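You operate a simulated robot arm through the tools that you are given. There is no shell and no other tool. Be economical: measure what you need, move in short steps, check, and stop when the job is done.

You are at the controls of a simulated robot arm. One attempt, no reset.

## Task
Wipe out the drawer under the coffee maker and restock it.
Fine: crumbs gone, red cloth back; spoon tray into the drawer, green spoon into either half of it; shut the drawer. What is to be rubbed or washed off counts as gone when no trace of it is left.
Where things are to end (x, y in the base frame): spoon tray within 60 mm of [490, 250].

It is judged by the outcome, as a careful person would: the job done as asked, and still so three seconds after it is handed in. It fails if anything else is knocked over, pushed out of place, dropped, spilled or broken. Flat cloth is picked up by pressing the open fingertips on it (5 to 10 N) and closing them slowly along it; thin cloth reads only 2 to 8 mm in the jaws.

## Robot
A 6-joint arm with a two-finger parallel gripper, fixed in place. Base frame: the origin is at the foot of the arm, x ahead of it, y to its left, z up. Readings come in mm, degrees, newtons and seconds.
With the tool pointing down near the work surface it reaches from about 460 to 880 mm from the base axis. Its first joint turns from -115.0 to 115.0 degrees. Payload 4.2 kg.
The tool frame sits at the grasp point between the pads (the TCP): z along the fingers, y along the line on which they close. The tips reach 23 mm beyond it. The gripper opens to 94 mm. The fingers are 38 mm wide and 10 mm thick; the gripper's body (54 by 96 mm) begins 39 mm behind the TCP.
Orientation is that of the tool frame in the base frame, as a unit quaternion [x, y, z, w]. With the fingers straight down and closing along the base's y, the tool's x points along the base's -x, its y along +y and its z along -z.

## Interface
- The arm moves only by the tool drive_tool. Its argument "rows" is a list of rows, each an object of numbers (a shift or turn left out is 0, a gripper value left out holds the last): "dx", "dy", "dz": the shift along the tool's x, y, z in units of 40 mm (1.0 is 40 mm); "wx", "wy", "wz": the turn, a rotation vector about the tool's x, y, z in units of 4 degrees (1.0 is 4 degrees); "hand": the opening in per cent of the stroke, from 0 (shut) to 100 (fully open). In form: [{"dx": .., "dy": .., "dz": .., "wx": .., "wy": .., "wz": .., "hand": ..}, ...]. A call has 1 to 10 rows; each row shifts and turns the commanded pose from where the row before left it, along the tool's axes as they then stand. A call with a number of a shift or a turn outside -1 to 1 is refused whole. A row lasts 0.2 s, in which the tool goes at most 50 mm and 8.6 degrees; a call with a longer step from one row to the next is refused whole, and so is a gripper value outside its range. A pose out of reach is approached as far as the arm can. The call stops where the force on the tool passes 40 N (or 10 N more than at its start, if that is more) or the arm is blocked; 0.2 s more then pass. The fingers move at their own pace (about 108 mm/s each) and stop on an object; they squeeze with about 33 N. The grip force told is the motor's: it shows also when the fingers shut on nothing. Time passes only in rows, and 0.2 s behind the last, so rows that do not move let the fingers close. It gives the time, the measured TCP pose, the force on the tool (base axes), the opening and the grip force at its end, in the units of the frame above (readings bear some noise), with the torque about the TCP (base axes, N m) and any sound that the robot's microphone picked up.
- Cameras (640 x 400 px; columns grow to the right, rows downward): "scene" is fixed at [400.5, -647.8, 1332]; the picture's right is [0.97, -0.24, 0.00], its down [-0.10, -0.39, -0.92] and it looks along [0.22, 0.89, -0.40] (base axes); focal length 361 px, centre (320, 200). "wrist" rides on the gripper at [86, 16, -74] in the tool frame; the picture's right is [-0.18, 0.98, 0.00], its down [-0.58, -0.11, -0.81] and it looks along [-0.79, -0.15, 0.59] (tool axes); focal length 243 px, centre (320, 200). There is no depth. A picture from a camera that has moved, and an enlarged one, comes with that camera's place and axes in the base frame and with its lens.
- grab_frame(camera): a new picture of that camera. The clock stands still meanwhile.
- slide_trunk(by): slides the trunk up (or, below 0, down) by that many mm; the arm rides with it, the base frame stays. It gives what a move gives, with no picture.
- close_up(camera, box): a new picture of the part [left, top, right, bottom] of that camera's present view, enlarged. The clock stands still meanwhile.
- finish_job(): hands the job in; it is judged then, once.

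Go step by step. Nothing tells you positions but the pictures and the camera data: compare them with the known pose of the tool, close in by small moves and look again before you grip or let go. The budget is 120 turns and 68 pictures, counting those below and the enlarged ones. Unless the task says otherwise, let go and move clear before handing in, and close with one line.

The tools are called as a command line: name --argument value ..., lists and objects as JSON in quotes. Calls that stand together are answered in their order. drive_tool: Moves the arm, as the interface text tells. Its arguments: {"type":"object","properties":{"rows":{"type":"array"}},"required":["rows"]} The other tools are called the same way: slide_trunk (by) slides the trunk up or down; grab_frame (camera) takes a picture; close_up (camera, box) takes an enlarged picture of a part of a camera's view; finish_job () hands the job in.

At the start:

```text
time: 0.0
tcp_pos: [494.2, 90.4, 1182.8]
ee_rot: [0.001, 1.0, 0.0, 0.0]
ft_force: [-0.4, 0.1, 0.2]
ft_torque: [-0.01, 0.01, 0.01]
gripper_width: 94.0
finger_force: 0.0
trunk travel left (down, up): [-825.0, 165.0]
```

scene: 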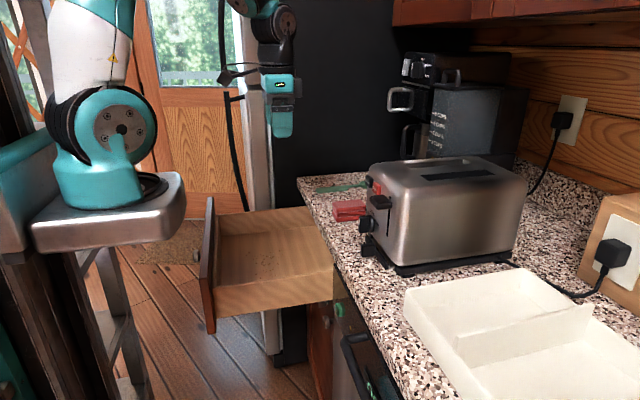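
wrist: 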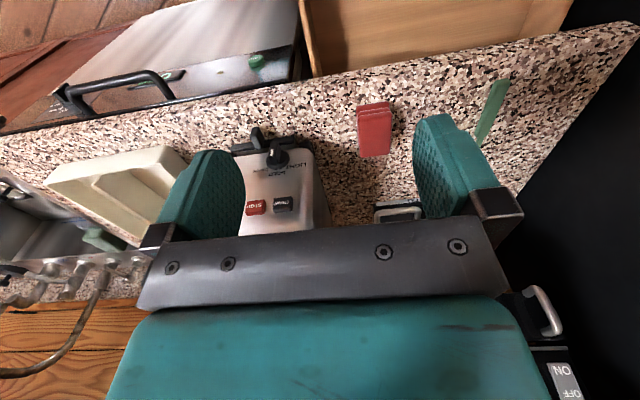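

I see an open drawer with crumbs, a red cloth on the counter near (676, 147), the green spoon behind it and a pale tray near the front. First I'll look closer at each of them.

close_up --camera "scene" --box '[180, 160, 400, 340]'

close_up --camera "scene" --box '[380, 240, 640, 400]'

close_up --camera "wrist" --box '[300, 0, 640, 230]'

close_up --camera "wrist" --box '[0, 60, 340, 280]'

```text
2.22 times, centred on (290, 250) of scene
camera zoom: at [400.5, -647.8, 1332.0], right [0.97, -0.24, 0.0], down [-0.1, -0.39, -0.92], along [0.22, 0.89, -0.4], focal length 803 px, centre (387, 89)
```

zoom: 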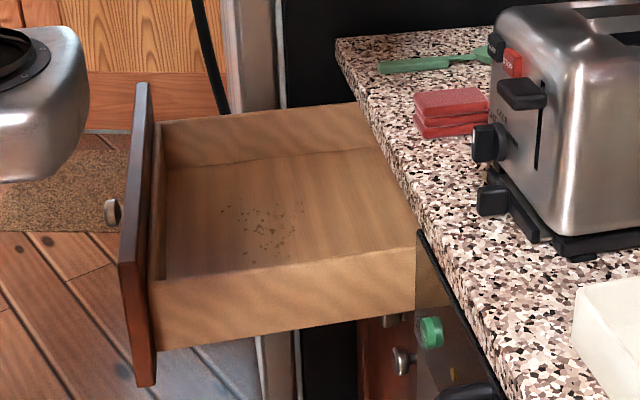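

```text
2.46 times, centred on (510, 320) of scene
camera zoom: at [400.5, -647.8, 1332.0], right [0.97, -0.24, 0.0], down [-0.1, -0.39, -0.92], along [0.22, 0.89, -0.4], focal length 890 px, centre (-148, -95)
```

zoom: 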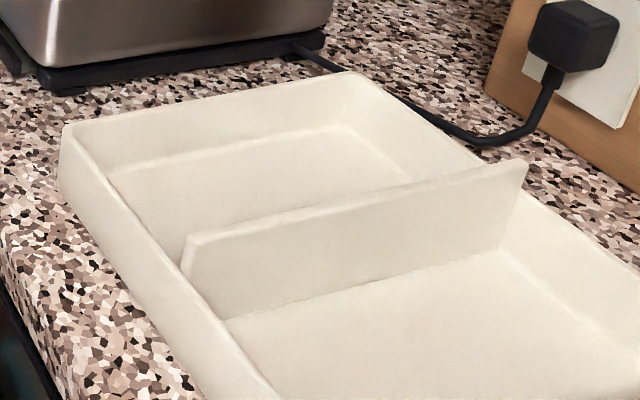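

```text
1.74 times, centred on (470, 115) of wrist
camera zoom: at [407.9, 106.7, 1257.7], right [0.18, 0.98, 0.0], down [0.58, -0.11, 0.81], along [0.79, -0.15, -0.59], focal length 422 px, centre (59, 348)
```

zoom: 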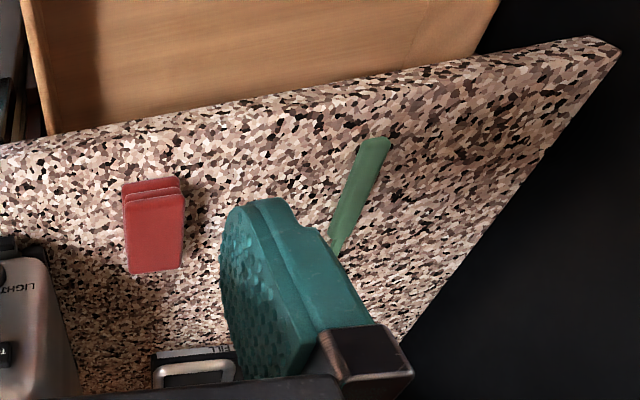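

```text
1.82 times, centred on (170, 170) of wrist
camera zoom: at [407.9, 106.7, 1257.7], right [0.18, 0.98, 0.0], down [0.58, -0.11, 0.81], along [0.79, -0.15, -0.59], focal length 441 px, centre (593, 254)
```

zoom: 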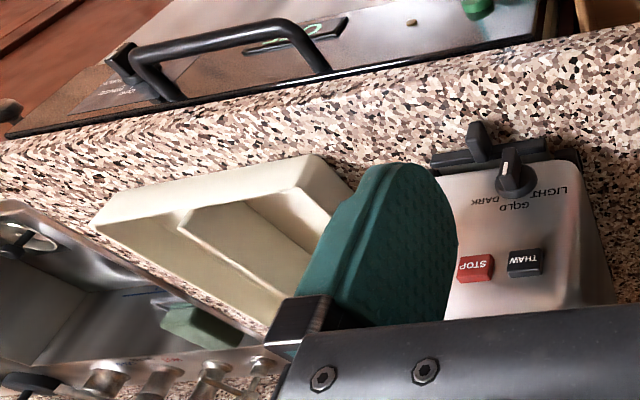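

The counter top is at about z 895 and the drawer spans about x 330–600, y 60–430 with its floor near z 740. Next I'll move towards the cloth, at about (676, 147), and look at it from closer.

drive_tool --rows '[{"dx": -0.61, "dy": 0.237, "dz": 0.513}, {"dx": -0.61, "dy": 0.237, "dz": 0.513}, {"dx": -0.61, "dy": 0.237, "dz": 0.513}, {"dx": -0.61, "dy": 0.237, "dz": 0.513}, {"dx": -0.61, "dy": 0.237, "dz": 0.513}, {"dx": -0.61, "dy": 0.237, "dz": 0.513}]'

grab_frame --camera "wrist"

grab_frame --camera "scene"

```text
time: 1.4
tcp_pos: [641.3, 148.6, 1061.4]
ee_rot: [0.0, 1.0, 0.0, 0.0]
ft_force: [-0.1, 0.9, -0.7]
ft_torque: [0.07, -0.02, 0.01]
gripper_width: 94.1
finger_force: 0.1
trunk travel left (down, up): [-825.0, 165.0]
```

```text
61 pictures are left
camera wrist: at [554.3, 163.3, 1134.3], right [0.18, 0.98, 0.0], down [0.58, -0.11, 0.81], along [0.79, -0.15, -0.59], focal length 243 px, centre (320, 200)
```

wrist: 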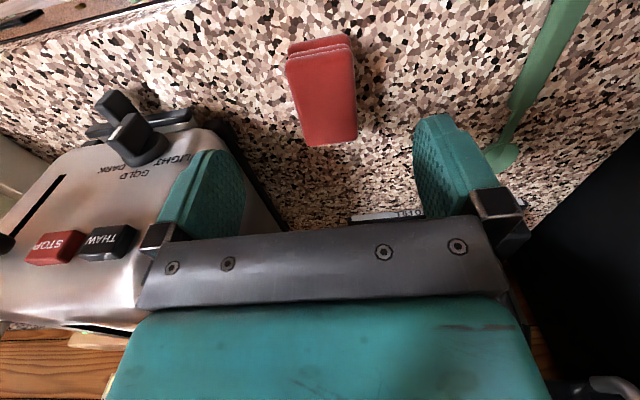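

```text
60 pictures are left
```

scene: 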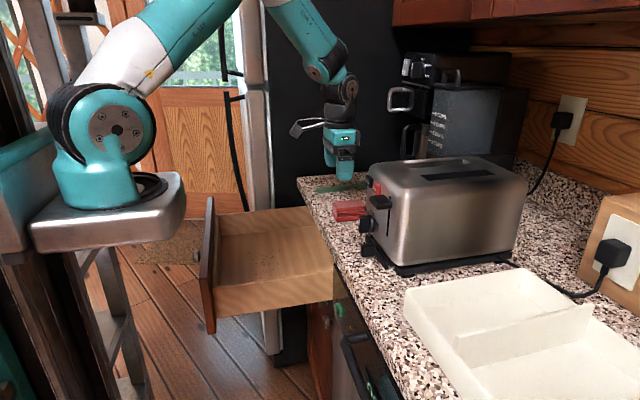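

The folded cloth measures roughly x 630–711, y 122–170, with its top near z 950. I'll centre over it, narrow the jaws a little to stay off the toaster, and descend most of the way.

drive_tool --rows '[{"dx": -0.25, "dy": -0.02, "dz": 0.5, "hand": 82}, {"dx": -0.25, "dy": -0.02, "dz": 0.6}, {"dx": -0.25, "dy": -0.02, "dz": 0.6}, {"dz": 0.6}]'

grab_frame --camera "wrist"

close_up --camera "scene" --box '[280, 120, 440, 260]'

```text
time: 2.4
tcp_pos: [672.0, 146.0, 969.9]
ee_rot: [0.001, 1.0, 0.0, 0.0]
ft_force: [-0.4, 0.4, -0.1]
ft_torque: [0.02, -0.01, 0.0]
gripper_width: 77.2
finger_force: 0.1
trunk travel left (down, up): [-825.0, 165.0]
```

```text
59 pictures are left
camera wrist: at [585.0, 161.2, 1043.0], right [0.18, 0.98, 0.0], down [0.58, -0.11, 0.81], along [0.79, -0.15, -0.59], focal length 243 px, centre (320, 200)
```

wrist: 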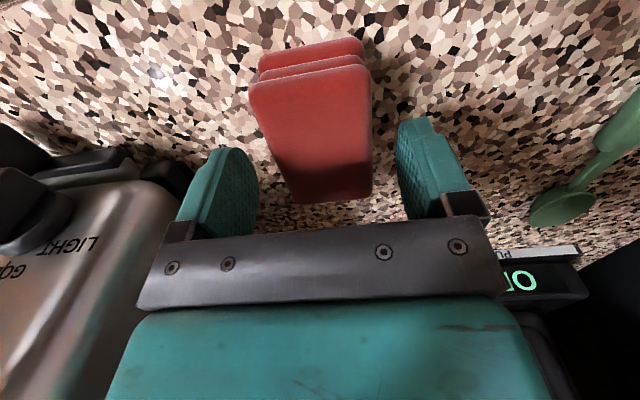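

```text
2.86 times, centred on (360, 190) of scene
camera zoom: at [400.5, -647.8, 1332.0], right [0.97, -0.24, 0.0], down [-0.1, -0.39, -0.92], along [0.22, 0.89, -0.4], focal length 1033 px, centre (206, 229)
```

zoom: 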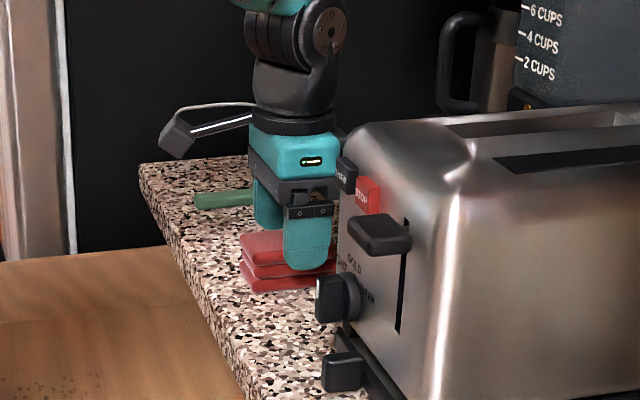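

The jaws are over the cloth with the tips about 25 mm above the counter. I'll creep down beside it.

drive_tool --rows '[{"dx": -0.05, "dz": 0.2}, {"dz": 0.15}, {"dz": 0.1}]'

close_up --camera "scene" --box '[280, 120, 440, 260]'

```text
time: 3.2
tcp_pos: [672.7, 145.4, 951.1]
ee_rot: [0.0, 1.0, 0.0, 0.0]
ft_force: [0.2, -0.6, -0.1]
ft_torque: [-0.01, 0.04, -0.05]
gripper_width: 77.0
finger_force: 0.1
trunk travel left (down, up): [-825.0, 165.0]
```

```text
2.86 times, centred on (360, 190) of scene
camera zoom: at [400.5, -647.8, 1332.0], right [0.97, -0.24, 0.0], down [-0.1, -0.39, -0.92], along [0.22, 0.89, -0.4], focal length 1033 px, centre (206, 229)
```

zoom: 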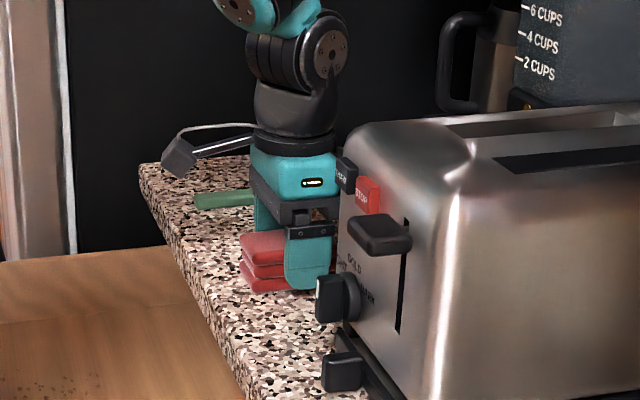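

The tips are just above the counter beside the cloth, so I'll close on it.

drive_tool --rows '[{"hand": 60}, {"hand": 45}, {"hand": 30}, {"hand": 15}, {"hand": 0}, {"hand": 0}]'

grab_frame --camera "wrist"

```text
time: 4.6
tcp_pos: [673.0, 145.0, 951.2]
ee_rot: [0.001, 1.0, 0.0, 0.0]
ft_force: [-0.4, 0.2, -0.2]
ft_torque: [0.01, -0.03, -0.01]
gripper_width: 51.0
finger_force: 33.2
trunk travel left (down, up): [-825.0, 165.0]
```

```text
56 pictures are left
camera wrist: at [586.5, 161.2, 1024.8], right [0.18, 0.98, 0.0], down [0.58, -0.11, 0.81], along [0.79, -0.15, -0.59], focal length 243 px, centre (320, 200)
```

wrist: 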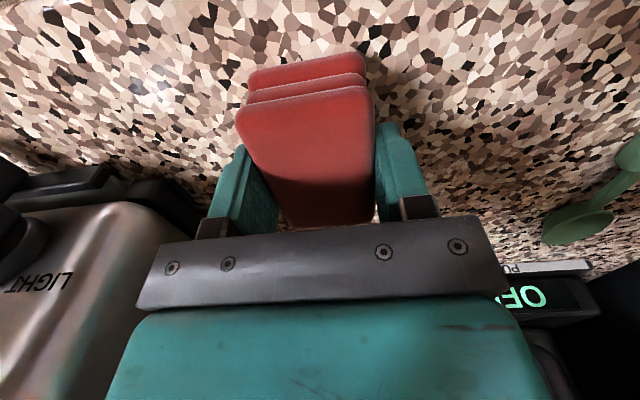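

The cloth is held as a firm 51 mm block; its home is TCP (673, 145, 951). I'll lift it and carry it over the drawer.

drive_tool --rows '[{"dz": -0.6}, {"dz": -1}, {"dz": -1}, {"dz": -0.7}, {"dx": 0.76, "dy": 0.46}, {"dx": 0.76, "dy": 0.46}, {"dx": 0.76, "dy": 0.46}, {"dx": 0.76, "dy": 0.46}, {"dx": 0.76, "dy": 0.46}, {"dx": 0.76, "dy": 0.46}]'

drive_tool --rows '[{"wz": -1}, {"wz": -1}, {"wz": -1}, {"wz": -1}, {"wz": -1}, {"wz": -1}, {"wz": -1}, {"wz": -1}, {"wz": -1}, {"wz": -1}]'

drive_tool --rows '[{"wz": -1}, {"wz": -1}, {"wz": -1}, {"wz": -1}, {"wz": -1}, {"wz": -1}, {"wz": -1}, {"wz": -1}, {"wz": -1}, {"wz": -1}]'

drive_tool --rows '[{"wz": -1}, {"wz": -1}, {"wz": -0.5}]'

grab_frame --camera "scene"

grab_frame --camera "wrist"

```text
time: 6.8
tcp_pos: [488.2, 256.2, 1082.5]
ee_rot: [0.001, 1.0, 0.001, 0.0]
ft_force: [0.9, -0.1, 0.6]
ft_torque: [0.02, 0.0, 0.01]
gripper_width: 51.3
finger_force: 32.9
trunk travel left (down, up): [-825.0, 165.0]
```

```text
time: 9.0
tcp_pos: [491.5, 255.9, 1083.0]
ee_rot: [-0.343, 0.939, 0.0, 0.0]
ft_force: [0.0, -0.2, -0.6]
ft_torque: [0.01, -0.04, 0.0]
gripper_width: 51.3
finger_force: 33.2
trunk travel left (down, up): [-825.0, 165.0]
```

```text
time: 11.2
tcp_pos: [490.9, 255.5, 1083.3]
ee_rot: [-0.643, 0.766, 0.0, 0.0]
ft_force: [0.6, 0.0, -0.6]
ft_torque: [0.0, 0.0, -0.03]
gripper_width: 51.0
finger_force: 32.8
trunk travel left (down, up): [-825.0, 165.0]
```

```text
time: 12.0
tcp_pos: [490.7, 256.4, 1082.9]
ee_rot: [0.707, -0.707, 0.0, 0.0]
ft_force: [-0.7, 0.6, -0.3]
ft_torque: [-0.01, 0.0, -0.01]
gripper_width: 51.4
finger_force: 32.9
trunk travel left (down, up): [-825.0, 165.0]
```

```text
55 pictures are left
```

scene: 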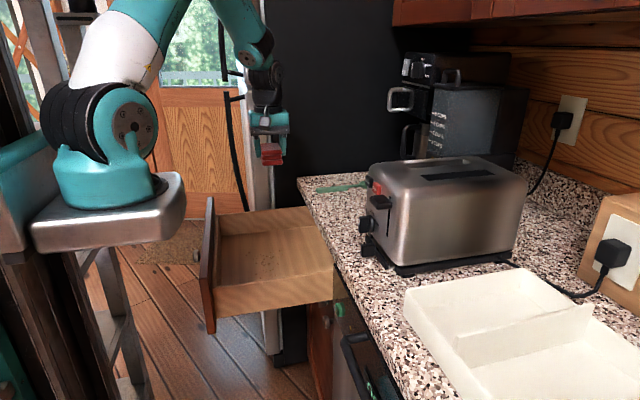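

```text
54 pictures are left
camera wrist: at [474.7, 168.8, 1156.8], right [-0.98, 0.18, 0.0], down [0.11, 0.58, 0.81], along [0.15, 0.79, -0.59], focal length 243 px, centre (320, 200)
```

wrist: 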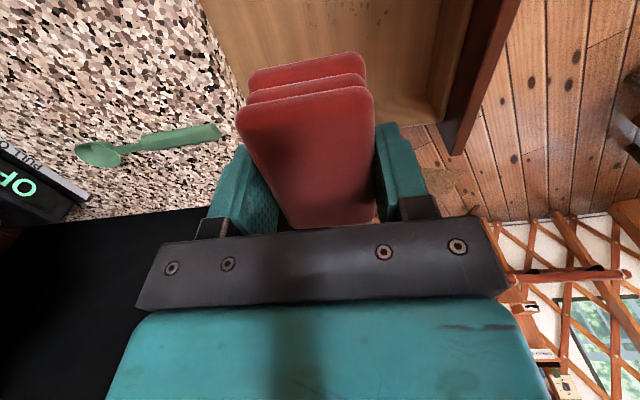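

The cloth now points with the camera towards −y, clear of the drawer front. I'll descend over the middle of the crumbs and stop above the floor to look.

drive_tool --rows '[{"dz": 0.9, "dy": 0.2}, {"dz": 0.9, "dy": 0.2}, {"dz": 0.9, "dy": 0.2}, {"dz": 0.9, "dy": 0.17}, {"dz": 0.9}, {"dz": 0.9}, {"dz": 0.6}]'

close_up --camera "scene" --box '[180, 160, 400, 340]'

grab_frame --camera "wrist"

```text
time: 13.6
tcp_pos: [458.6, 255.8, 843.0]
ee_rot: [0.707, -0.707, 0.0, 0.0]
ft_force: [0.1, -0.4, -1.2]
ft_torque: [0.0, 0.0, 0.02]
gripper_width: 51.0
finger_force: 32.7
trunk travel left (down, up): [-825.0, 165.0]
```

```text
2.22 times, centred on (290, 250) of scene
camera zoom: at [400.5, -647.8, 1332.0], right [0.97, -0.24, 0.0], down [-0.1, -0.39, -0.92], along [0.22, 0.89, -0.4], focal length 803 px, centre (387, 89)
```

zoom: 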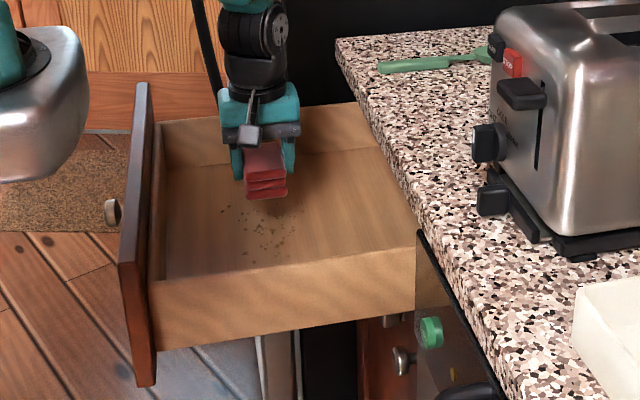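

```text
52 pictures are left
camera wrist: at [444.0, 169.3, 916.3], right [-0.98, 0.18, 0.0], down [0.11, 0.58, 0.81], along [0.15, 0.79, -0.59], focal length 243 px, centre (320, 200)
```

wrist: 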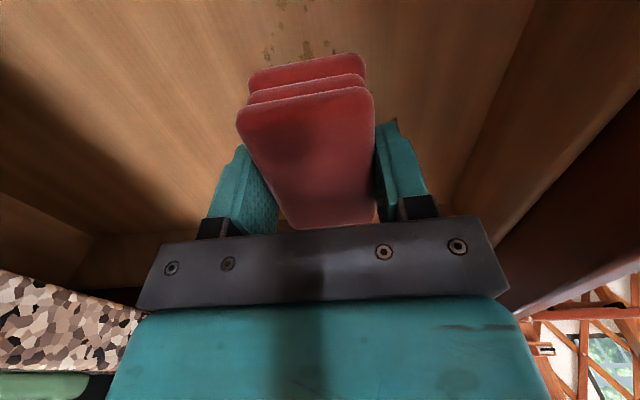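

The cloth is above the crumbs; next I'll creep down until it touches the floor.

drive_tool --rows '[{"dx": 0.3, "dz": 0.4}, {"dx": 0.3, "dz": 0.4}, {"dz": 0.25}, {"dz": 0.1}, {"dz": 0.1}]'

close_up --camera "scene" --box '[180, 160, 400, 340]'

```text
time: 14.8
tcp_pos: [459.5, 231.8, 793.0]
ee_rot: [0.707, -0.707, 0.001, -0.001]
ft_force: [-1.0, 0.8, -0.9]
ft_torque: [-0.02, 0.02, 0.03]
gripper_width: 51.0
finger_force: 33.4
trunk travel left (down, up): [-825.0, 165.0]
```

```text
2.22 times, centred on (290, 250) of scene
camera zoom: at [400.5, -647.8, 1332.0], right [0.97, -0.24, 0.0], down [-0.1, -0.39, -0.92], along [0.22, 0.89, -0.4], focal length 803 px, centre (387, 89)
```

zoom: 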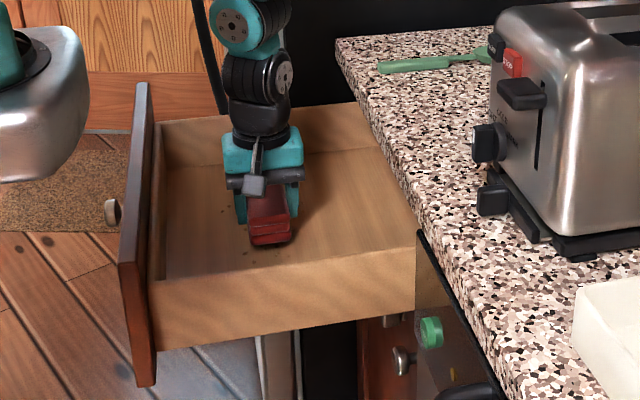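

No contact yet, but the shadow shows the floor is close. I'll keep creeping.

drive_tool --rows '[{"dz": 0.1}, {"dz": 0.08}, {"dz": 0.06}]'

drive_tool --rows '[{"dz": 0.06}, {"dz": 0.06}]'

```text
time: 15.6
tcp_pos: [459.7, 233.0, 782.5]
ee_rot: [0.707, -0.707, 0.0, 0.0]
ft_force: [0.8, -0.1, 0.1]
ft_torque: [0.04, 0.0, -0.01]
gripper_width: 51.2
finger_force: 32.4
trunk travel left (down, up): [-825.0, 165.0]
```

```text
time: 16.2
tcp_pos: [459.6, 231.9, 781.5]
ee_rot: [0.707, -0.707, 0.001, 0.0]
ft_force: [-1.7, -3.0, 18.1]
ft_torque: [-0.17, 0.07, -0.03]
gripper_width: 51.2
finger_force: 33.1
trunk travel left (down, up): [-825.0, 165.0]
```

The floor is at TCP z of about 782, and I'm pressing with 18 N. I'll ease off a bit and wipe in strips.

drive_tool --rows '[{"dz": -0.04}, {"dy": 0.5}, {"dy": 0.6}, {"dx": 0.65}, {"dx": -0.6}, {"dx": -0.6}, {"dx": -0.55}, {"dy": -0.6}, {"dx": 0.6}, {"dx": 0.6}]'

drive_tool --rows '[{"dx": 0.55}, {"dy": -0.6}, {"dx": -0.6}, {"dx": -0.6}, {"dx": -0.55}, {"dy": -0.65}, {"dx": 0.6}, {"dx": 0.6}, {"dx": 0.55}]'

close_up --camera "scene" --box '[180, 160, 400, 340]'

```text
time: 18.4
tcp_pos: [439.3, 228.8, 780.5]
ee_rot: [-0.707, 0.708, 0.001, 0.0]
ft_force: [0.4, 0.2, 0.0]
ft_torque: [0.0, -0.02, 0.03]
gripper_width: 51.1
finger_force: 33.3
trunk travel left (down, up): [-825.0, 165.0]
```

```text
time: 20.4
tcp_pos: [489.3, 205.5, 779.9]
ee_rot: [0.707, -0.707, 0.0, 0.0]
ft_force: [-0.2, 0.3, 0.3]
ft_torque: [-0.01, 0.02, 0.01]
gripper_width: 51.3
finger_force: 33.0
trunk travel left (down, up): [-825.0, 165.0]
```

```text
2.22 times, centred on (290, 250) of scene
camera zoom: at [400.5, -647.8, 1332.0], right [0.97, -0.24, 0.0], down [-0.1, -0.39, -0.92], along [0.22, 0.89, -0.4], focal length 803 px, centre (387, 89)
```

zoom: 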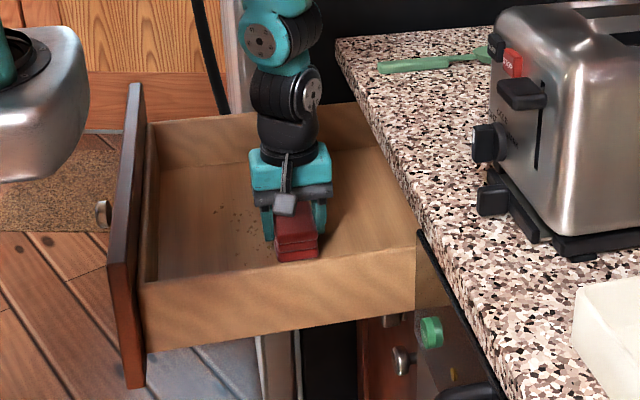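

The last stroke pulled the drawer out a few mm, and contact was lost. I'll press again and wipe only along y, lifting to shift in x.

drive_tool --rows '[{"dz": 0.06}, {"dz": 0}]'

drive_tool --rows '[{"dz": 0.04}, {"dz": 0}]'

```text
time: 21.0
tcp_pos: [489.1, 207.2, 779.3]
ee_rot: [-0.706, 0.708, 0.0, 0.001]
ft_force: [-0.5, -4.1, 41.1]
ft_torque: [-0.34, 0.17, 0.07]
gripper_width: 51.3
finger_force: 33.3
trunk travel left (down, up): [-825.0, 165.0]
```

```text
time: 21.6
tcp_pos: [489.4, 207.7, 777.4]
ee_rot: [0.707, -0.707, 0.0, -0.001]
ft_force: [0.0, -2.4, 44.4]
ft_torque: [0.0, 0.06, 0.0]
gripper_width: 51.2
finger_force: 32.8
trunk travel left (down, up): [-825.0, 165.0]
```

That is stiff contact, about 17 N per mm. I'll back off by 1 mm and check.

drive_tool --rows '[{"dz": -0.04}, {"dz": 0}]'

```text
time: 22.2
tcp_pos: [490.1, 206.1, 776.4]
ee_rot: [0.707, -0.707, -0.001, 0.0]
ft_force: [1.2, 5.2, 16.7]
ft_torque: [0.44, -0.21, -0.01]
gripper_width: 51.0
finger_force: 33.1
trunk travel left (down, up): [-825.0, 165.0]
```

At 16.7 N, I'll wipe this strip along y and watch the force.

drive_tool --rows '[{"dx": -0.5}, {"dx": -0.5}, {"dx": -0.5}, {"dx": -0.5}]'

drive_tool --rows '[{"dz": -0.2}, {"dy": 0.5}, {"dz": 0.2}, {"dx": 0.4}]'

```text
time: 23.2
tcp_pos: [488.9, 285.8, 777.1]
ee_rot: [-0.707, 0.708, 0.0, 0.0]
ft_force: [-0.1, -4.5, 11.6]
ft_torque: [-0.37, -0.06, 0.01]
gripper_width: 51.3
finger_force: 32.7
trunk travel left (down, up): [-825.0, 165.0]
```

```text
time: 24.2
tcp_pos: [470.0, 269.8, 778.1]
ee_rot: [0.707, -0.707, 0.0, -0.001]
ft_force: [-0.1, -1.0, -1.2]
ft_torque: [-0.01, -0.03, -0.02]
gripper_width: 50.9
finger_force: 33.5
trunk travel left (down, up): [-825.0, 165.0]
```

Contact was lost again after the hop. I'll press down in small steps.

drive_tool --rows '[{"dz": 0.04}, {"dx": 0.05}]'

drive_tool --rows '[{"dx": 0.5}, {"dx": 0.5}, {"dx": 0.5}]'

close_up --camera "scene" --box '[180, 160, 400, 340]'

```text
time: 24.8
tcp_pos: [469.9, 269.7, 777.3]
ee_rot: [0.707, -0.707, 0.0, -0.002]
ft_force: [-1.2, 5.5, 11.8]
ft_torque: [-0.33, 0.08, -0.04]
gripper_width: 51.2
finger_force: 33.4
trunk travel left (down, up): [-825.0, 165.0]
```

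```text
time: 25.6
tcp_pos: [469.2, 210.1, 777.4]
ee_rot: [0.707, -0.707, 0.0, -0.002]
ft_force: [-0.6, 13.9, 32.4]
ft_torque: [-0.04, 0.16, -0.12]
gripper_width: 51.4
finger_force: 33.0
trunk travel left (down, up): [-825.0, 165.0]
```

```text
2.22 times, centred on (290, 250) of scene
camera zoom: at [400.5, -647.8, 1332.0], right [0.97, -0.24, 0.0], down [-0.1, -0.39, -0.92], along [0.22, 0.89, -0.4], focal length 803 px, centre (387, 89)
```

zoom: 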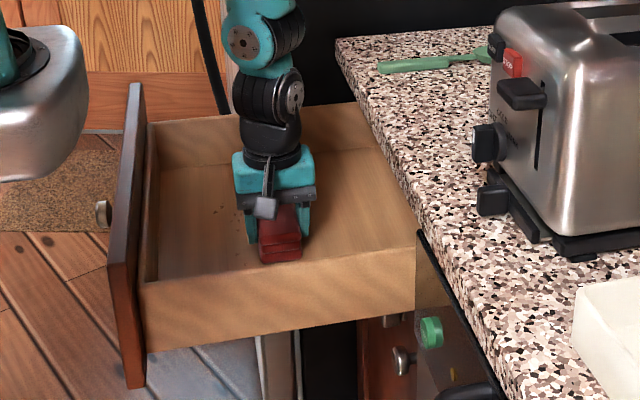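

The crumbs are going; the remaining ones lie to the left. Next comes the strip at x of about 447.

drive_tool --rows '[{"dz": -0.2}, {"dy": 0.55}, {"dz": 0.18}, {"dx": 0}]'

drive_tool --rows '[{"dx": -0.5}, {"dx": -0.5}, {"dx": -0.5}, {"dx": -0.5}]'

drive_tool --rows '[{"dz": -0.2}, {"dy": 0.5}, {"dz": 0.19}, {"dx": 0}]'

```text
time: 26.6
tcp_pos: [447.2, 206.2, 778.5]
ee_rot: [-0.706, 0.708, 0.0, -0.001]
ft_force: [-0.9, -6.7, 15.8]
ft_torque: [0.26, -0.01, -0.01]
gripper_width: 51.6
finger_force: 33.1
trunk travel left (down, up): [-825.0, 165.0]
```

```text
time: 27.6
tcp_pos: [446.9, 288.2, 776.9]
ee_rot: [0.707, -0.707, -0.001, -0.001]
ft_force: [-0.6, -9.3, 18.5]
ft_torque: [-0.31, -0.07, 0.07]
gripper_width: 51.1
finger_force: 33.5
trunk travel left (down, up): [-825.0, 165.0]
```

```text
time: 28.6
tcp_pos: [426.5, 287.8, 776.6]
ee_rot: [-0.707, 0.708, 0.0, 0.0]
ft_force: [0.3, 0.5, -0.7]
ft_torque: [0.0, -0.02, 0.01]
gripper_width: 51.1
finger_force: 32.9
trunk travel left (down, up): [-825.0, 165.0]
```

drive_tool --rows '[{"dz": 0.035}, {"dx": 0.05}]'

drive_tool --rows '[{"dx": 0.5}, {"dx": 0.5}, {"dx": 0.5}, {"dx": 0.5}]'

drive_tool --rows '[{"dz": -0.2}, {"dy": 0.5}, {"dz": 0.18}, {"dx": 0}]'

close_up --camera "scene" --box '[180, 160, 400, 340]'

```text
time: 29.2
tcp_pos: [428.1, 288.9, 776.7]
ee_rot: [0.707, -0.707, 0.0, -0.001]
ft_force: [-0.9, 5.7, 17.1]
ft_torque: [-0.53, 0.06, -0.05]
gripper_width: 51.4
finger_force: 32.8
trunk travel left (down, up): [-825.0, 165.0]
```

```text
time: 30.2
tcp_pos: [426.9, 205.2, 776.6]
ee_rot: [0.707, -0.707, 0.0, -0.002]
ft_force: [0.3, 13.1, 29.2]
ft_torque: [0.31, 0.05, -0.11]
gripper_width: 51.1
finger_force: 32.6
trunk travel left (down, up): [-825.0, 165.0]
```

```text
time: 31.2
tcp_pos: [406.5, 205.2, 777.3]
ee_rot: [-0.707, 0.707, -0.001, -0.001]
ft_force: [-1.0, -4.4, 9.5]
ft_torque: [0.3, -0.03, 0.0]
gripper_width: 51.3
finger_force: 33.0
trunk travel left (down, up): [-825.0, 165.0]
```

```text
2.22 times, centred on (290, 250) of scene
camera zoom: at [400.5, -647.8, 1332.0], right [0.97, -0.24, 0.0], down [-0.1, -0.39, -0.92], along [0.22, 0.89, -0.4], focal length 803 px, centre (387, 89)
```

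zoom: 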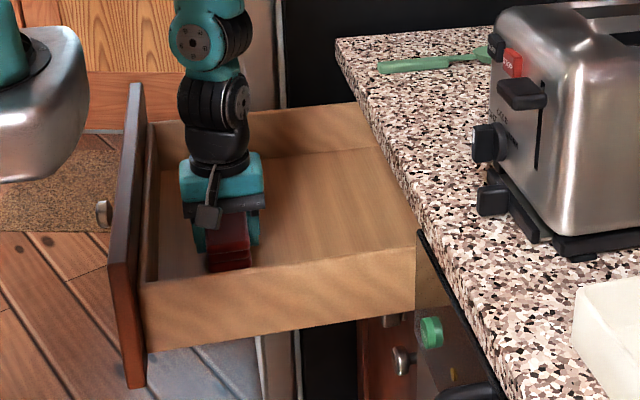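

Nothing shows to the right of the gripper. I'll wipe this last strip, then lift high and look.

drive_tool --rows '[{"dx": -0.5}, {"dx": -0.5}, {"dx": -0.5}, {"dx": -0.5}, {"dx": -0.3}]'

drive_tool --rows '[{"dz": -0.5}, {"dz": -1}, {"dz": -1, "dy": -0.5}, {"dz": -1, "dy": -0.5}, {"dz": -1, "dy": -0.5}, {"dz": -1, "dx": 0.4}, {"dz": -1, "dx": 0.4}]'

close_up --camera "scene" --box '[200, 200, 340, 310]'

grab_frame --camera "wrist"

```text
time: 32.4
tcp_pos: [407.0, 298.2, 776.9]
ee_rot: [-0.707, 0.707, 0.001, -0.001]
ft_force: [-0.6, -7.1, 16.3]
ft_torque: [-0.19, -0.04, 0.06]
gripper_width: 51.2
finger_force: 33.2
trunk travel left (down, up): [-825.0, 165.0]
```

```text
time: 34.0
tcp_pos: [467.1, 266.1, 1036.7]
ee_rot: [0.707, -0.707, 0.0, 0.001]
ft_force: [0.4, 1.0, -0.5]
ft_torque: [0.0, 0.03, -0.01]
gripper_width: 50.9
finger_force: 33.0
trunk travel left (down, up): [-825.0, 165.0]
```

```text
3.64 times, centred on (270, 255) of scene
camera zoom: at [400.5, -647.8, 1332.0], right [0.97, -0.24, 0.0], down [-0.1, -0.39, -0.92], along [0.22, 0.89, -0.4], focal length 1314 px, centre (502, 0)
```

zoom: 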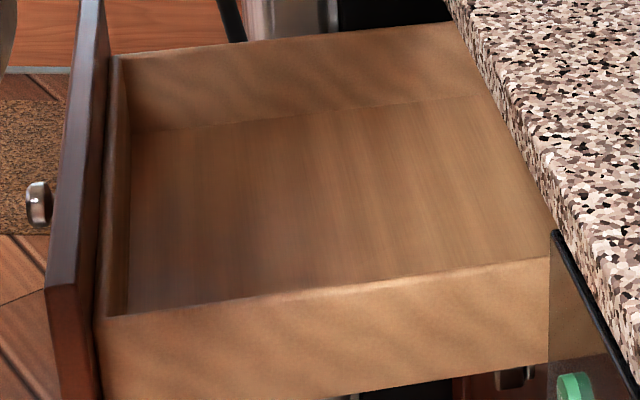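

```text
46 pictures are left
camera wrist: at [450.7, 179.4, 1110.8], right [-0.98, 0.18, 0.0], down [0.11, 0.58, 0.81], along [0.15, 0.79, -0.59], focal length 243 px, centre (320, 200)
```

wrist: 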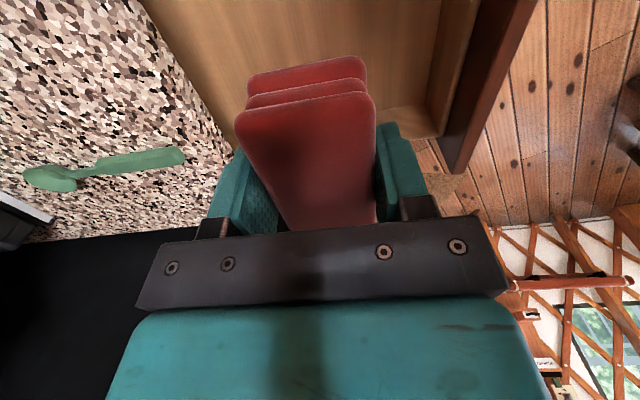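

The drawer looks clean. I'll rotate the cloth back and carry it home.

drive_tool --rows '[{"wz": 1, "dz": -0.5}, {"wz": 1, "dz": -0.5}, {"wz": 1}, {"wz": 1}, {"wz": 1}, {"wz": 1}, {"wz": 1}, {"wz": 1}, {"wz": 1}, {"wz": 1}]'

drive_tool --rows '[{"wz": 1}, {"wz": 1}, {"wz": 1}, {"wz": 1}, {"wz": 1}, {"wz": 1}, {"wz": 1}, {"wz": 1}, {"wz": 1}, {"wz": 1}]'

drive_tool --rows '[{"wz": 1}, {"wz": 1}, {"wz": 0.5}]'

```text
time: 36.2
tcp_pos: [467.3, 266.1, 1076.7]
ee_rot: [-0.421, 0.907, 0.0, 0.0]
ft_force: [-0.1, -0.2, -0.5]
ft_torque: [-0.04, 0.01, -0.02]
gripper_width: 51.1
finger_force: 33.2
trunk travel left (down, up): [-825.0, 165.0]
```

```text
time: 38.4
tcp_pos: [467.0, 266.2, 1078.0]
ee_rot: [-0.085, 0.996, 0.0, 0.0]
ft_force: [0.0, -0.1, -0.1]
ft_torque: [0.02, 0.0, 0.0]
gripper_width: 51.5
finger_force: 32.7
trunk travel left (down, up): [-825.0, 165.0]
```

```text
time: 39.2
tcp_pos: [467.1, 266.2, 1077.0]
ee_rot: [0.001, 1.0, -0.001, 0.0]
ft_force: [0.5, 0.3, -1.1]
ft_torque: [0.0, 0.0, 0.01]
gripper_width: 51.3
finger_force: 33.0
trunk travel left (down, up): [-825.0, 165.0]
```

drive_tool --rows '[{"dx": -0.858, "dy": -0.505}, {"dx": -0.858, "dy": -0.505}, {"dx": -0.858, "dy": -0.505}, {"dx": -0.858, "dy": -0.505}, {"dx": -0.858, "dy": -0.505}, {"dx": -0.858, "dy": -0.505}, {"dz": 0.9}, {"dz": 0.9}, {"dz": 0.8}, {"dz": 0.3}]'

drive_tool --rows '[{"dz": 0.1}, {"dz": 0}]'

grab_frame --camera "wrist"

```text
time: 41.4
tcp_pos: [673.2, 143.9, 959.9]
ee_rot: [0.0, 1.0, 0.0, 0.0]
ft_force: [-0.9, -0.1, -1.0]
ft_torque: [0.02, -0.01, 0.0]
gripper_width: 51.4
finger_force: 33.5
trunk travel left (down, up): [-825.0, 165.0]
```

```text
time: 42.0
tcp_pos: [672.4, 143.2, 957.5]
ee_rot: [0.0, 1.0, 0.0, 0.001]
ft_force: [0.3, -0.3, 0.0]
ft_torque: [0.02, -0.04, -0.07]
gripper_width: 51.2
finger_force: 32.8
trunk travel left (down, up): [-825.0, 165.0]
```

```text
45 pictures are left
camera wrist: at [586.8, 160.2, 1030.7], right [0.18, 0.98, 0.0], down [0.58, -0.11, 0.81], along [0.79, -0.15, -0.59], focal length 243 px, centre (320, 200)
```

wrist: 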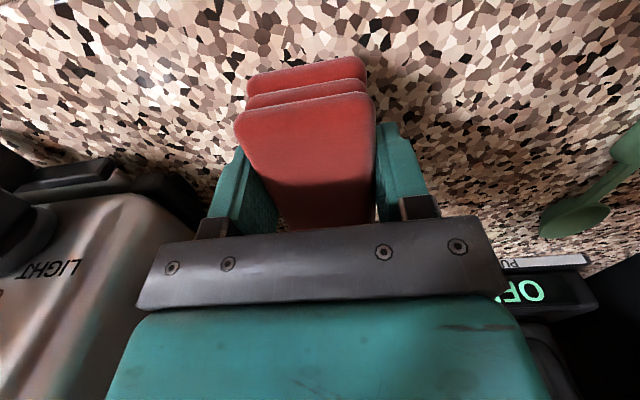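

drive_tool --rows '[{"dz": 0.1, "dy": 0.03}, {"dz": 0.06}, {"dz": 0.05}]'

drive_tool --rows '[{"dz": 0.05}, {"dz": 0}]'

```text
time: 42.8
tcp_pos: [673.4, 145.9, 947.6]
ee_rot: [0.0, 1.0, 0.0, 0.0]
ft_force: [0.6, -0.7, -0.2]
ft_torque: [-0.04, -0.03, 0.03]
gripper_width: 51.2
finger_force: 32.8
trunk travel left (down, up): [-825.0, 165.0]
```

```text
time: 43.4
tcp_pos: [673.3, 145.5, 948.0]
ee_rot: [0.0, 1.0, 0.001, 0.001]
ft_force: [-4.7, -2.4, 20.2]
ft_torque: [-0.19, 0.34, 0.03]
gripper_width: 51.3
finger_force: 33.1
trunk travel left (down, up): [-825.0, 165.0]
```

The cloth is on the counter. I'll open the jaws and lift.

drive_tool --rows '[{"dz": -0.02, "hand": 60}, {"hand": 70}, {"hand": 80}, {"hand": 80}, {"dz": -0.5}, {"dz": -1}, {"dz": -1}, {"dz": -1}]'

close_up --camera "scene" --box '[280, 120, 440, 260]'

grab_frame --camera "wrist"

```text
time: 45.2
tcp_pos: [674.3, 147.9, 1086.7]
ee_rot: [0.0, 1.0, 0.0, -0.001]
ft_force: [0.9, -0.6, -0.3]
ft_torque: [0.0, 0.04, 0.02]
gripper_width: 74.9
finger_force: 0.1
trunk travel left (down, up): [-825.0, 165.0]
```

```text
2.86 times, centred on (360, 190) of scene
camera zoom: at [400.5, -647.8, 1332.0], right [0.97, -0.24, 0.0], down [-0.1, -0.39, -0.92], along [0.22, 0.89, -0.4], focal length 1033 px, centre (206, 229)
```

zoom: 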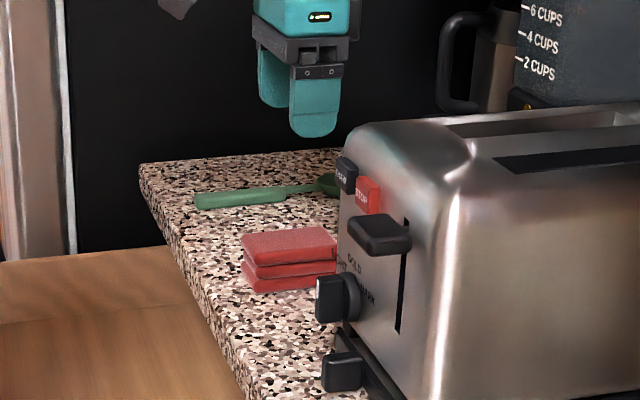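

```text
43 pictures are left
camera wrist: at [587.4, 162.6, 1160.5], right [0.18, 0.98, 0.0], down [0.58, -0.11, 0.81], along [0.79, -0.15, -0.59], focal length 243 px, centre (320, 200)
```

wrist: 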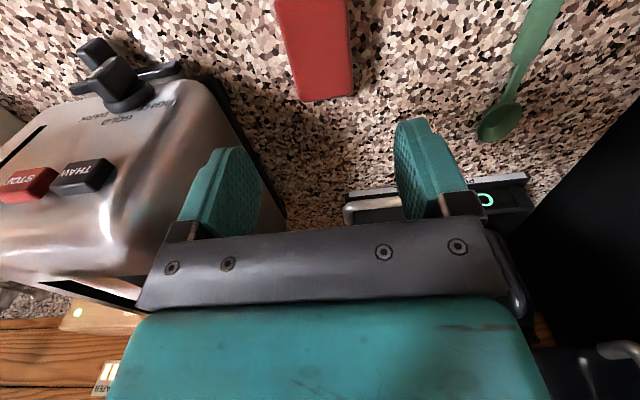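

The cloth is back where it was. Next is the tray: I'll lift over the toaster and move above it to look.

drive_tool --rows '[{"dz": -1}, {"dz": -1}, {"dz": -1}, {"dy": -1}, {"dy": -1}, {"dy": -1}, {"dy": -1}, {"dy": -1}, {"dy": -1}, {"dy": -1}]'

drive_tool --rows '[{"dy": -1, "dx": 0.1}, {"dy": -1, "dx": 0.2}, {"dy": -1, "dx": 0.2}, {"dy": -1, "dx": 0.2}, {"dy": -1, "dx": 0.2}]'

grab_frame --camera "wrist"

grab_frame --camera "scene"

```text
time: 47.4
tcp_pos: [672.6, -135.5, 1206.2]
ee_rot: [0.0, 1.0, 0.0, 0.0]
ft_force: [0.6, 0.4, 0.7]
ft_torque: [-0.04, 0.02, -0.01]
gripper_width: 75.2
finger_force: 0.0
trunk travel left (down, up): [-825.0, 165.0]
```

```text
time: 48.6
tcp_pos: [636.8, -334.0, 1206.5]
ee_rot: [-0.001, 1.0, 0.0, -0.002]
ft_force: [0.9, 0.1, 0.7]
ft_torque: [-0.04, -0.01, -0.01]
gripper_width: 75.3
finger_force: 0.0
trunk travel left (down, up): [-825.0, 165.0]
```

```text
42 pictures are left
camera wrist: at [550.0, -318.6, 1280.6], right [0.18, 0.98, 0.0], down [0.58, -0.11, 0.81], along [0.79, -0.15, -0.59], focal length 243 px, centre (320, 200)
```

wrist: 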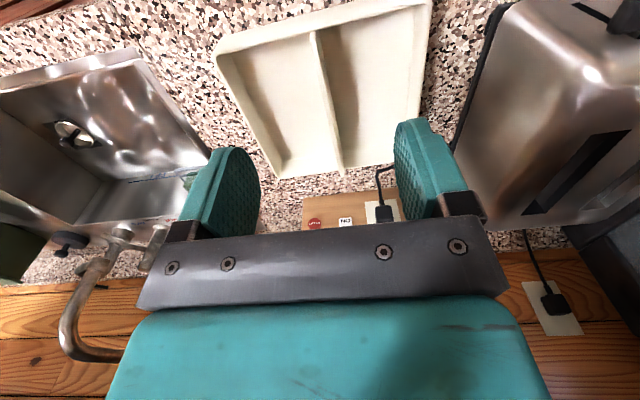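

```text
41 pictures are left
```

scene: 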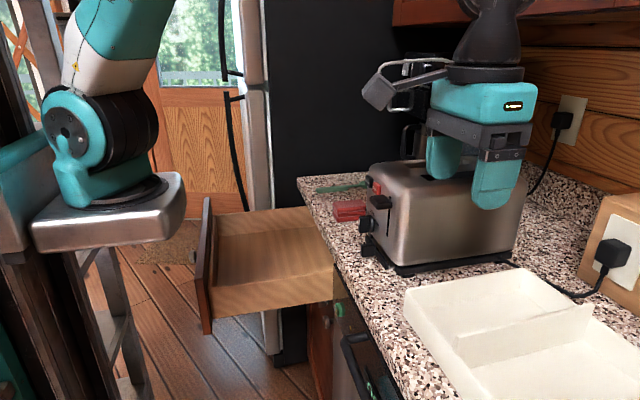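

The tray lies about x 650–885, y −467 to −222, with its divider along x near y −343. I'll go above the divider's middle and look.

drive_tool --rows '[{"dx": -0.8, "dy": -0.05, "dz": 0.4}, {"dx": -0.8, "dy": -0.05, "dz": 0.6}, {"dx": -0.8, "dy": -0.05, "dz": 0.6}, {"dx": -0.8, "dy": -0.05, "dz": 0.6}, {"dz": 0.9}, {"dz": 0.9}, {"dz": 0.7}]'

grab_frame --camera "wrist"

grab_frame --camera "scene"

```text
time: 50.2
tcp_pos: [766.2, -342.2, 1018.6]
ee_rot: [0.0, 1.0, -0.001, 0.0]
ft_force: [-1.1, 0.7, -0.3]
ft_torque: [-0.01, -0.01, -0.01]
gripper_width: 75.2
finger_force: 0.1
trunk travel left (down, up): [-825.0, 165.0]
```

```text
40 pictures are left
camera wrist: at [679.1, -326.3, 1092.7], right [0.18, 0.98, 0.0], down [0.58, -0.11, 0.81], along [0.79, -0.15, -0.59], focal length 243 px, centre (320, 200)
```

wrist: 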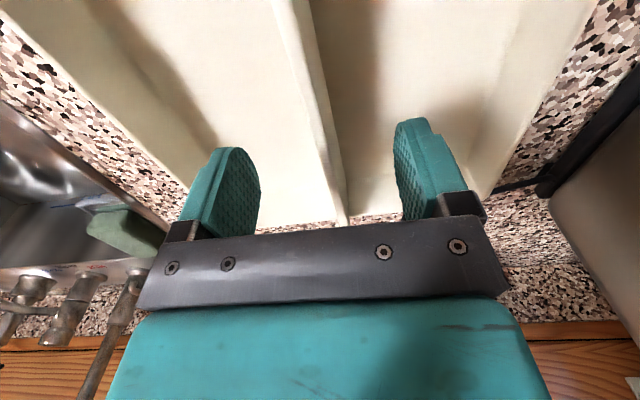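

```text
39 pictures are left
```

scene: 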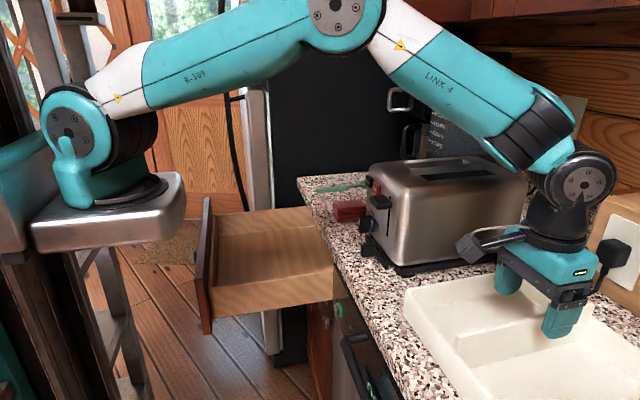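

The tray (240 mm long) would have almost no play between drawer front and counter edge. So before picking it up I'll go and pull the drawer about 30 mm further open from inside, with closed fingers.

drive_tool --rows '[{"dz": -1, "hand": 0}, {"dz": -1}, {"dz": -1}, {"dz": -1}, {"dz": -0.5, "dx": 0.7, "dy": 0.7}, {"dx": 0.7, "dy": 0.9}, {"dx": 0.7, "dy": 0.9}, {"dx": 0.7, "dy": 0.9}, {"dx": 0.7, "dy": 0.9}, {"dx": 0.7, "dy": 0.9}]'

drive_tool --rows '[{"dx": 0.7, "dy": 0.9}, {"dx": 0.7, "dy": 0.9}, {"dx": 0.7, "dy": 0.9}, {"dx": 0.5, "dy": 1}, {"dx": 0.5, "dy": 1}, {"dx": 0.5, "dy": 1}, {"dx": 0.5, "dy": 1}, {"dx": 0.5, "dy": 1}, {"dx": 0.5, "dy": 1}, {"dy": 1}]'

```text
time: 52.4
tcp_pos: [597.3, -133.6, 1198.5]
ee_rot: [0.001, 1.0, 0.0, 0.001]
ft_force: [0.5, 0.5, -0.1]
ft_torque: [0.05, 0.02, 0.0]
gripper_width: 0.0
finger_force: 32.8
trunk travel left (down, up): [-825.0, 165.0]
```

```text
time: 54.6
tcp_pos: [393.1, 253.7, 1199.3]
ee_rot: [0.001, 1.0, 0.0, 0.0]
ft_force: [1.0, -0.2, 0.0]
ft_torque: [0.02, 0.0, -0.01]
gripper_width: 0.3
finger_force: 32.3
trunk travel left (down, up): [-825.0, 165.0]
```

drive_tool --rows '[{"dy": 0.8, "dx": -0.3, "dz": 0.5}, {"dy": 0.8, "dx": -0.3, "dz": 0.5}, {"dy": 0.8, "dz": 0.5}, {"dz": 1}, {"dz": 1}, {"dz": 1}, {"dz": 1}, {"dz": 1}, {"dz": 1}]'

close_up --camera "scene" --box '[180, 160, 400, 340]'

grab_frame --camera "wrist"

```text
time: 56.6
tcp_pos: [417.9, 348.5, 898.0]
ee_rot: [0.0, 1.0, 0.001, 0.0]
ft_force: [-0.5, -0.3, 0.0]
ft_torque: [0.01, -0.03, -0.02]
gripper_width: 0.0
finger_force: 33.2
trunk travel left (down, up): [-825.0, 165.0]
```

```text
2.22 times, centred on (290, 250) of scene
camera zoom: at [400.5, -647.8, 1332.0], right [0.97, -0.24, 0.0], down [-0.1, -0.39, -0.92], along [0.22, 0.89, -0.4], focal length 803 px, centre (387, 89)
```

zoom: 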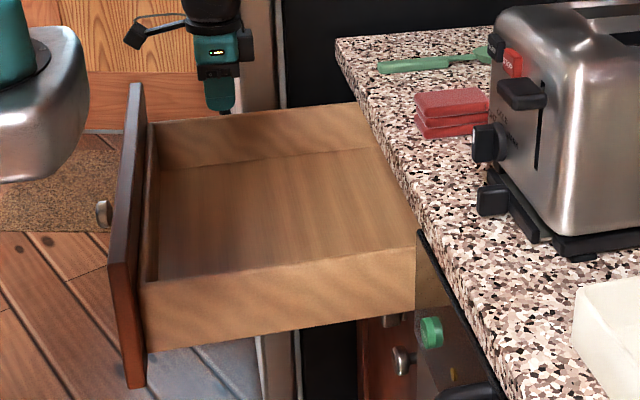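

```text
37 pictures are left
camera wrist: at [330.3, 364.9, 972.0], right [0.18, 0.98, 0.0], down [0.58, -0.11, 0.81], along [0.79, -0.15, -0.59], focal length 243 px, centre (320, 200)
```

wrist: 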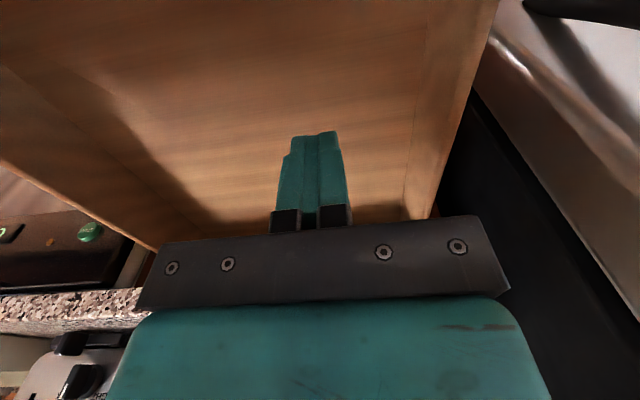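

drive_tool --rows '[{"dz": 0.8}, {"dz": 0.8}, {"dx": 0.7}, {"dx": 0.7}, {"dx": 0.2}, {"dx": 0.15}, {"dx": 0.15}]'

close_up --camera "scene" --box '[180, 160, 400, 340]'

```text
time: 58.2
tcp_pos: [341.0, 349.0, 834.7]
ee_rot: [0.0, 1.0, 0.0, -0.001]
ft_force: [-0.3, 0.0, -0.3]
ft_torque: [0.0, -0.01, 0.02]
gripper_width: 0.0
finger_force: 32.6
trunk travel left (down, up): [-825.0, 165.0]
```

```text
2.22 times, centred on (290, 250) of scene
camera zoom: at [400.5, -647.8, 1332.0], right [0.97, -0.24, 0.0], down [-0.1, -0.39, -0.92], along [0.22, 0.89, -0.4], focal length 803 px, centre (387, 89)
```

zoom: 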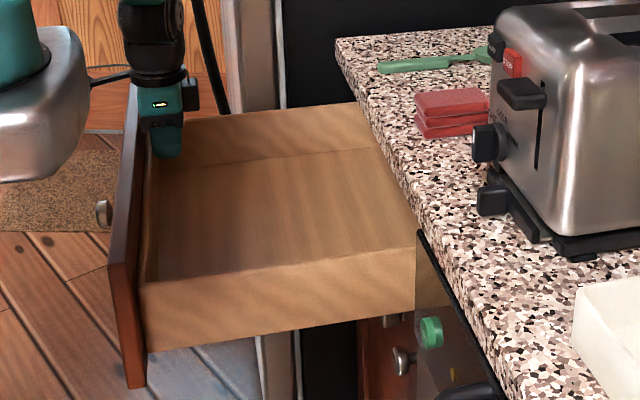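

drive_tool --rows '[{"dx": 0.15}, {"dx": 0.15}, {"dx": 0.15}]'

drive_tool --rows '[{"dx": 0.15}, {"dx": 0.15}, {"dx": 0.15}]'

close_up --camera "scene" --box '[180, 160, 400, 340]'

```text
time: 58.8
tcp_pos: [340.4, 349.6, 835.7]
ee_rot: [0.007, 1.0, -0.001, 0.009]
ft_force: [10.5, -2.4, -0.5]
ft_torque: [-0.19, -0.2, 0.06]
gripper_width: 0.0
finger_force: 33.3
trunk travel left (down, up): [-825.0, 165.0]
stopped in row 2: the force on the tool passed its limit at 48 N (the readings are from after the stop); the commanded pose is now the measured one
```

```text
time: 59.2
tcp_pos: [339.4, 349.5, 836.2]
ee_rot: [0.011, 1.0, 0.0, 0.014]
ft_force: [9.5, -2.9, -0.5]
ft_torque: [-0.04, -0.18, 0.05]
gripper_width: 0.1
finger_force: 32.6
trunk travel left (down, up): [-825.0, 165.0]
stopped in row 2: the force on the tool passed its limit at 45 N (the readings are from after the stop); the commanded pose is now the measured one
```

```text
2.22 times, centred on (290, 250) of scene
camera zoom: at [400.5, -647.8, 1332.0], right [0.97, -0.24, 0.0], down [-0.1, -0.39, -0.92], along [0.22, 0.89, -0.4], focal length 803 px, centre (387, 89)
```

zoom: 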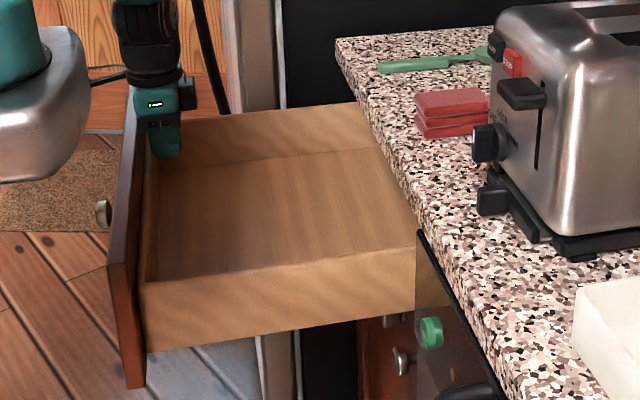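

The drawer is at its stop (inner front face at x of about 321), so I'll put the tray in tilted, with its rear edge going under the counter first. I'll back off, straighten the tool and return to the tray.

drive_tool --rows '[{"dx": -0.3}, {"dx": -0.5, "wy": 0.4, "wz": -0.315}, {"dz": -0.8}, {"dz": -1}, {"dz": -1}, {"dz": -1}, {"dz": -1}, {"dz": -1}, {"dz": -1}, {"dz": -1}]'

drive_tool --rows '[{"dz": -1}, {"dx": -0.5, "dy": -1}, {"dx": -0.5, "dy": -1}, {"dx": -0.5, "dy": -1}, {"dx": -0.5, "dy": -1}, {"dx": -0.5, "dy": -1}, {"dx": -0.5, "dy": -1}, {"dx": -0.5, "dy": -1}, {"dx": -0.5, "dy": -1}, {"dx": -0.5, "dy": -1}]'

drive_tool --rows '[{"dx": -0.5, "dy": -1}, {"dx": -0.5, "dy": -1}, {"dx": -0.5, "dy": -1}, {"dx": -0.5, "dy": -1}, {"dx": -0.5, "dy": -1}, {"dx": -0.5, "dy": -1, "hand": 70}, {"dx": -0.8, "dy": -0.9}, {"dx": -0.8, "dy": -0.5}]'

```text
time: 61.5
tcp_pos: [370.0, 347.4, 1148.8]
ee_rot: [0.0, 1.0, 0.001, -0.001]
ft_force: [0.7, 0.5, 0.2]
ft_torque: [-0.02, -0.02, 0.0]
gripper_width: 0.0
finger_force: 33.0
trunk travel left (down, up): [-825.0, 165.0]
```

```text
time: 63.6
tcp_pos: [550.7, -11.2, 1189.7]
ee_rot: [-0.002, 1.0, 0.001, 0.001]
ft_force: [0.2, 0.2, -0.2]
ft_torque: [0.0, -0.03, 0.02]
gripper_width: 0.0
finger_force: 33.0
trunk travel left (down, up): [-825.0, 165.0]
```

```text
time: 65.5
tcp_pos: [734.9, -305.9, 1189.2]
ee_rot: [-0.001, 1.0, 0.002, 0.0]
ft_force: [-1.2, 0.1, -0.4]
ft_torque: [0.0, 0.02, 0.0]
gripper_width: 65.7
finger_force: 0.1
trunk travel left (down, up): [-825.0, 165.0]
```

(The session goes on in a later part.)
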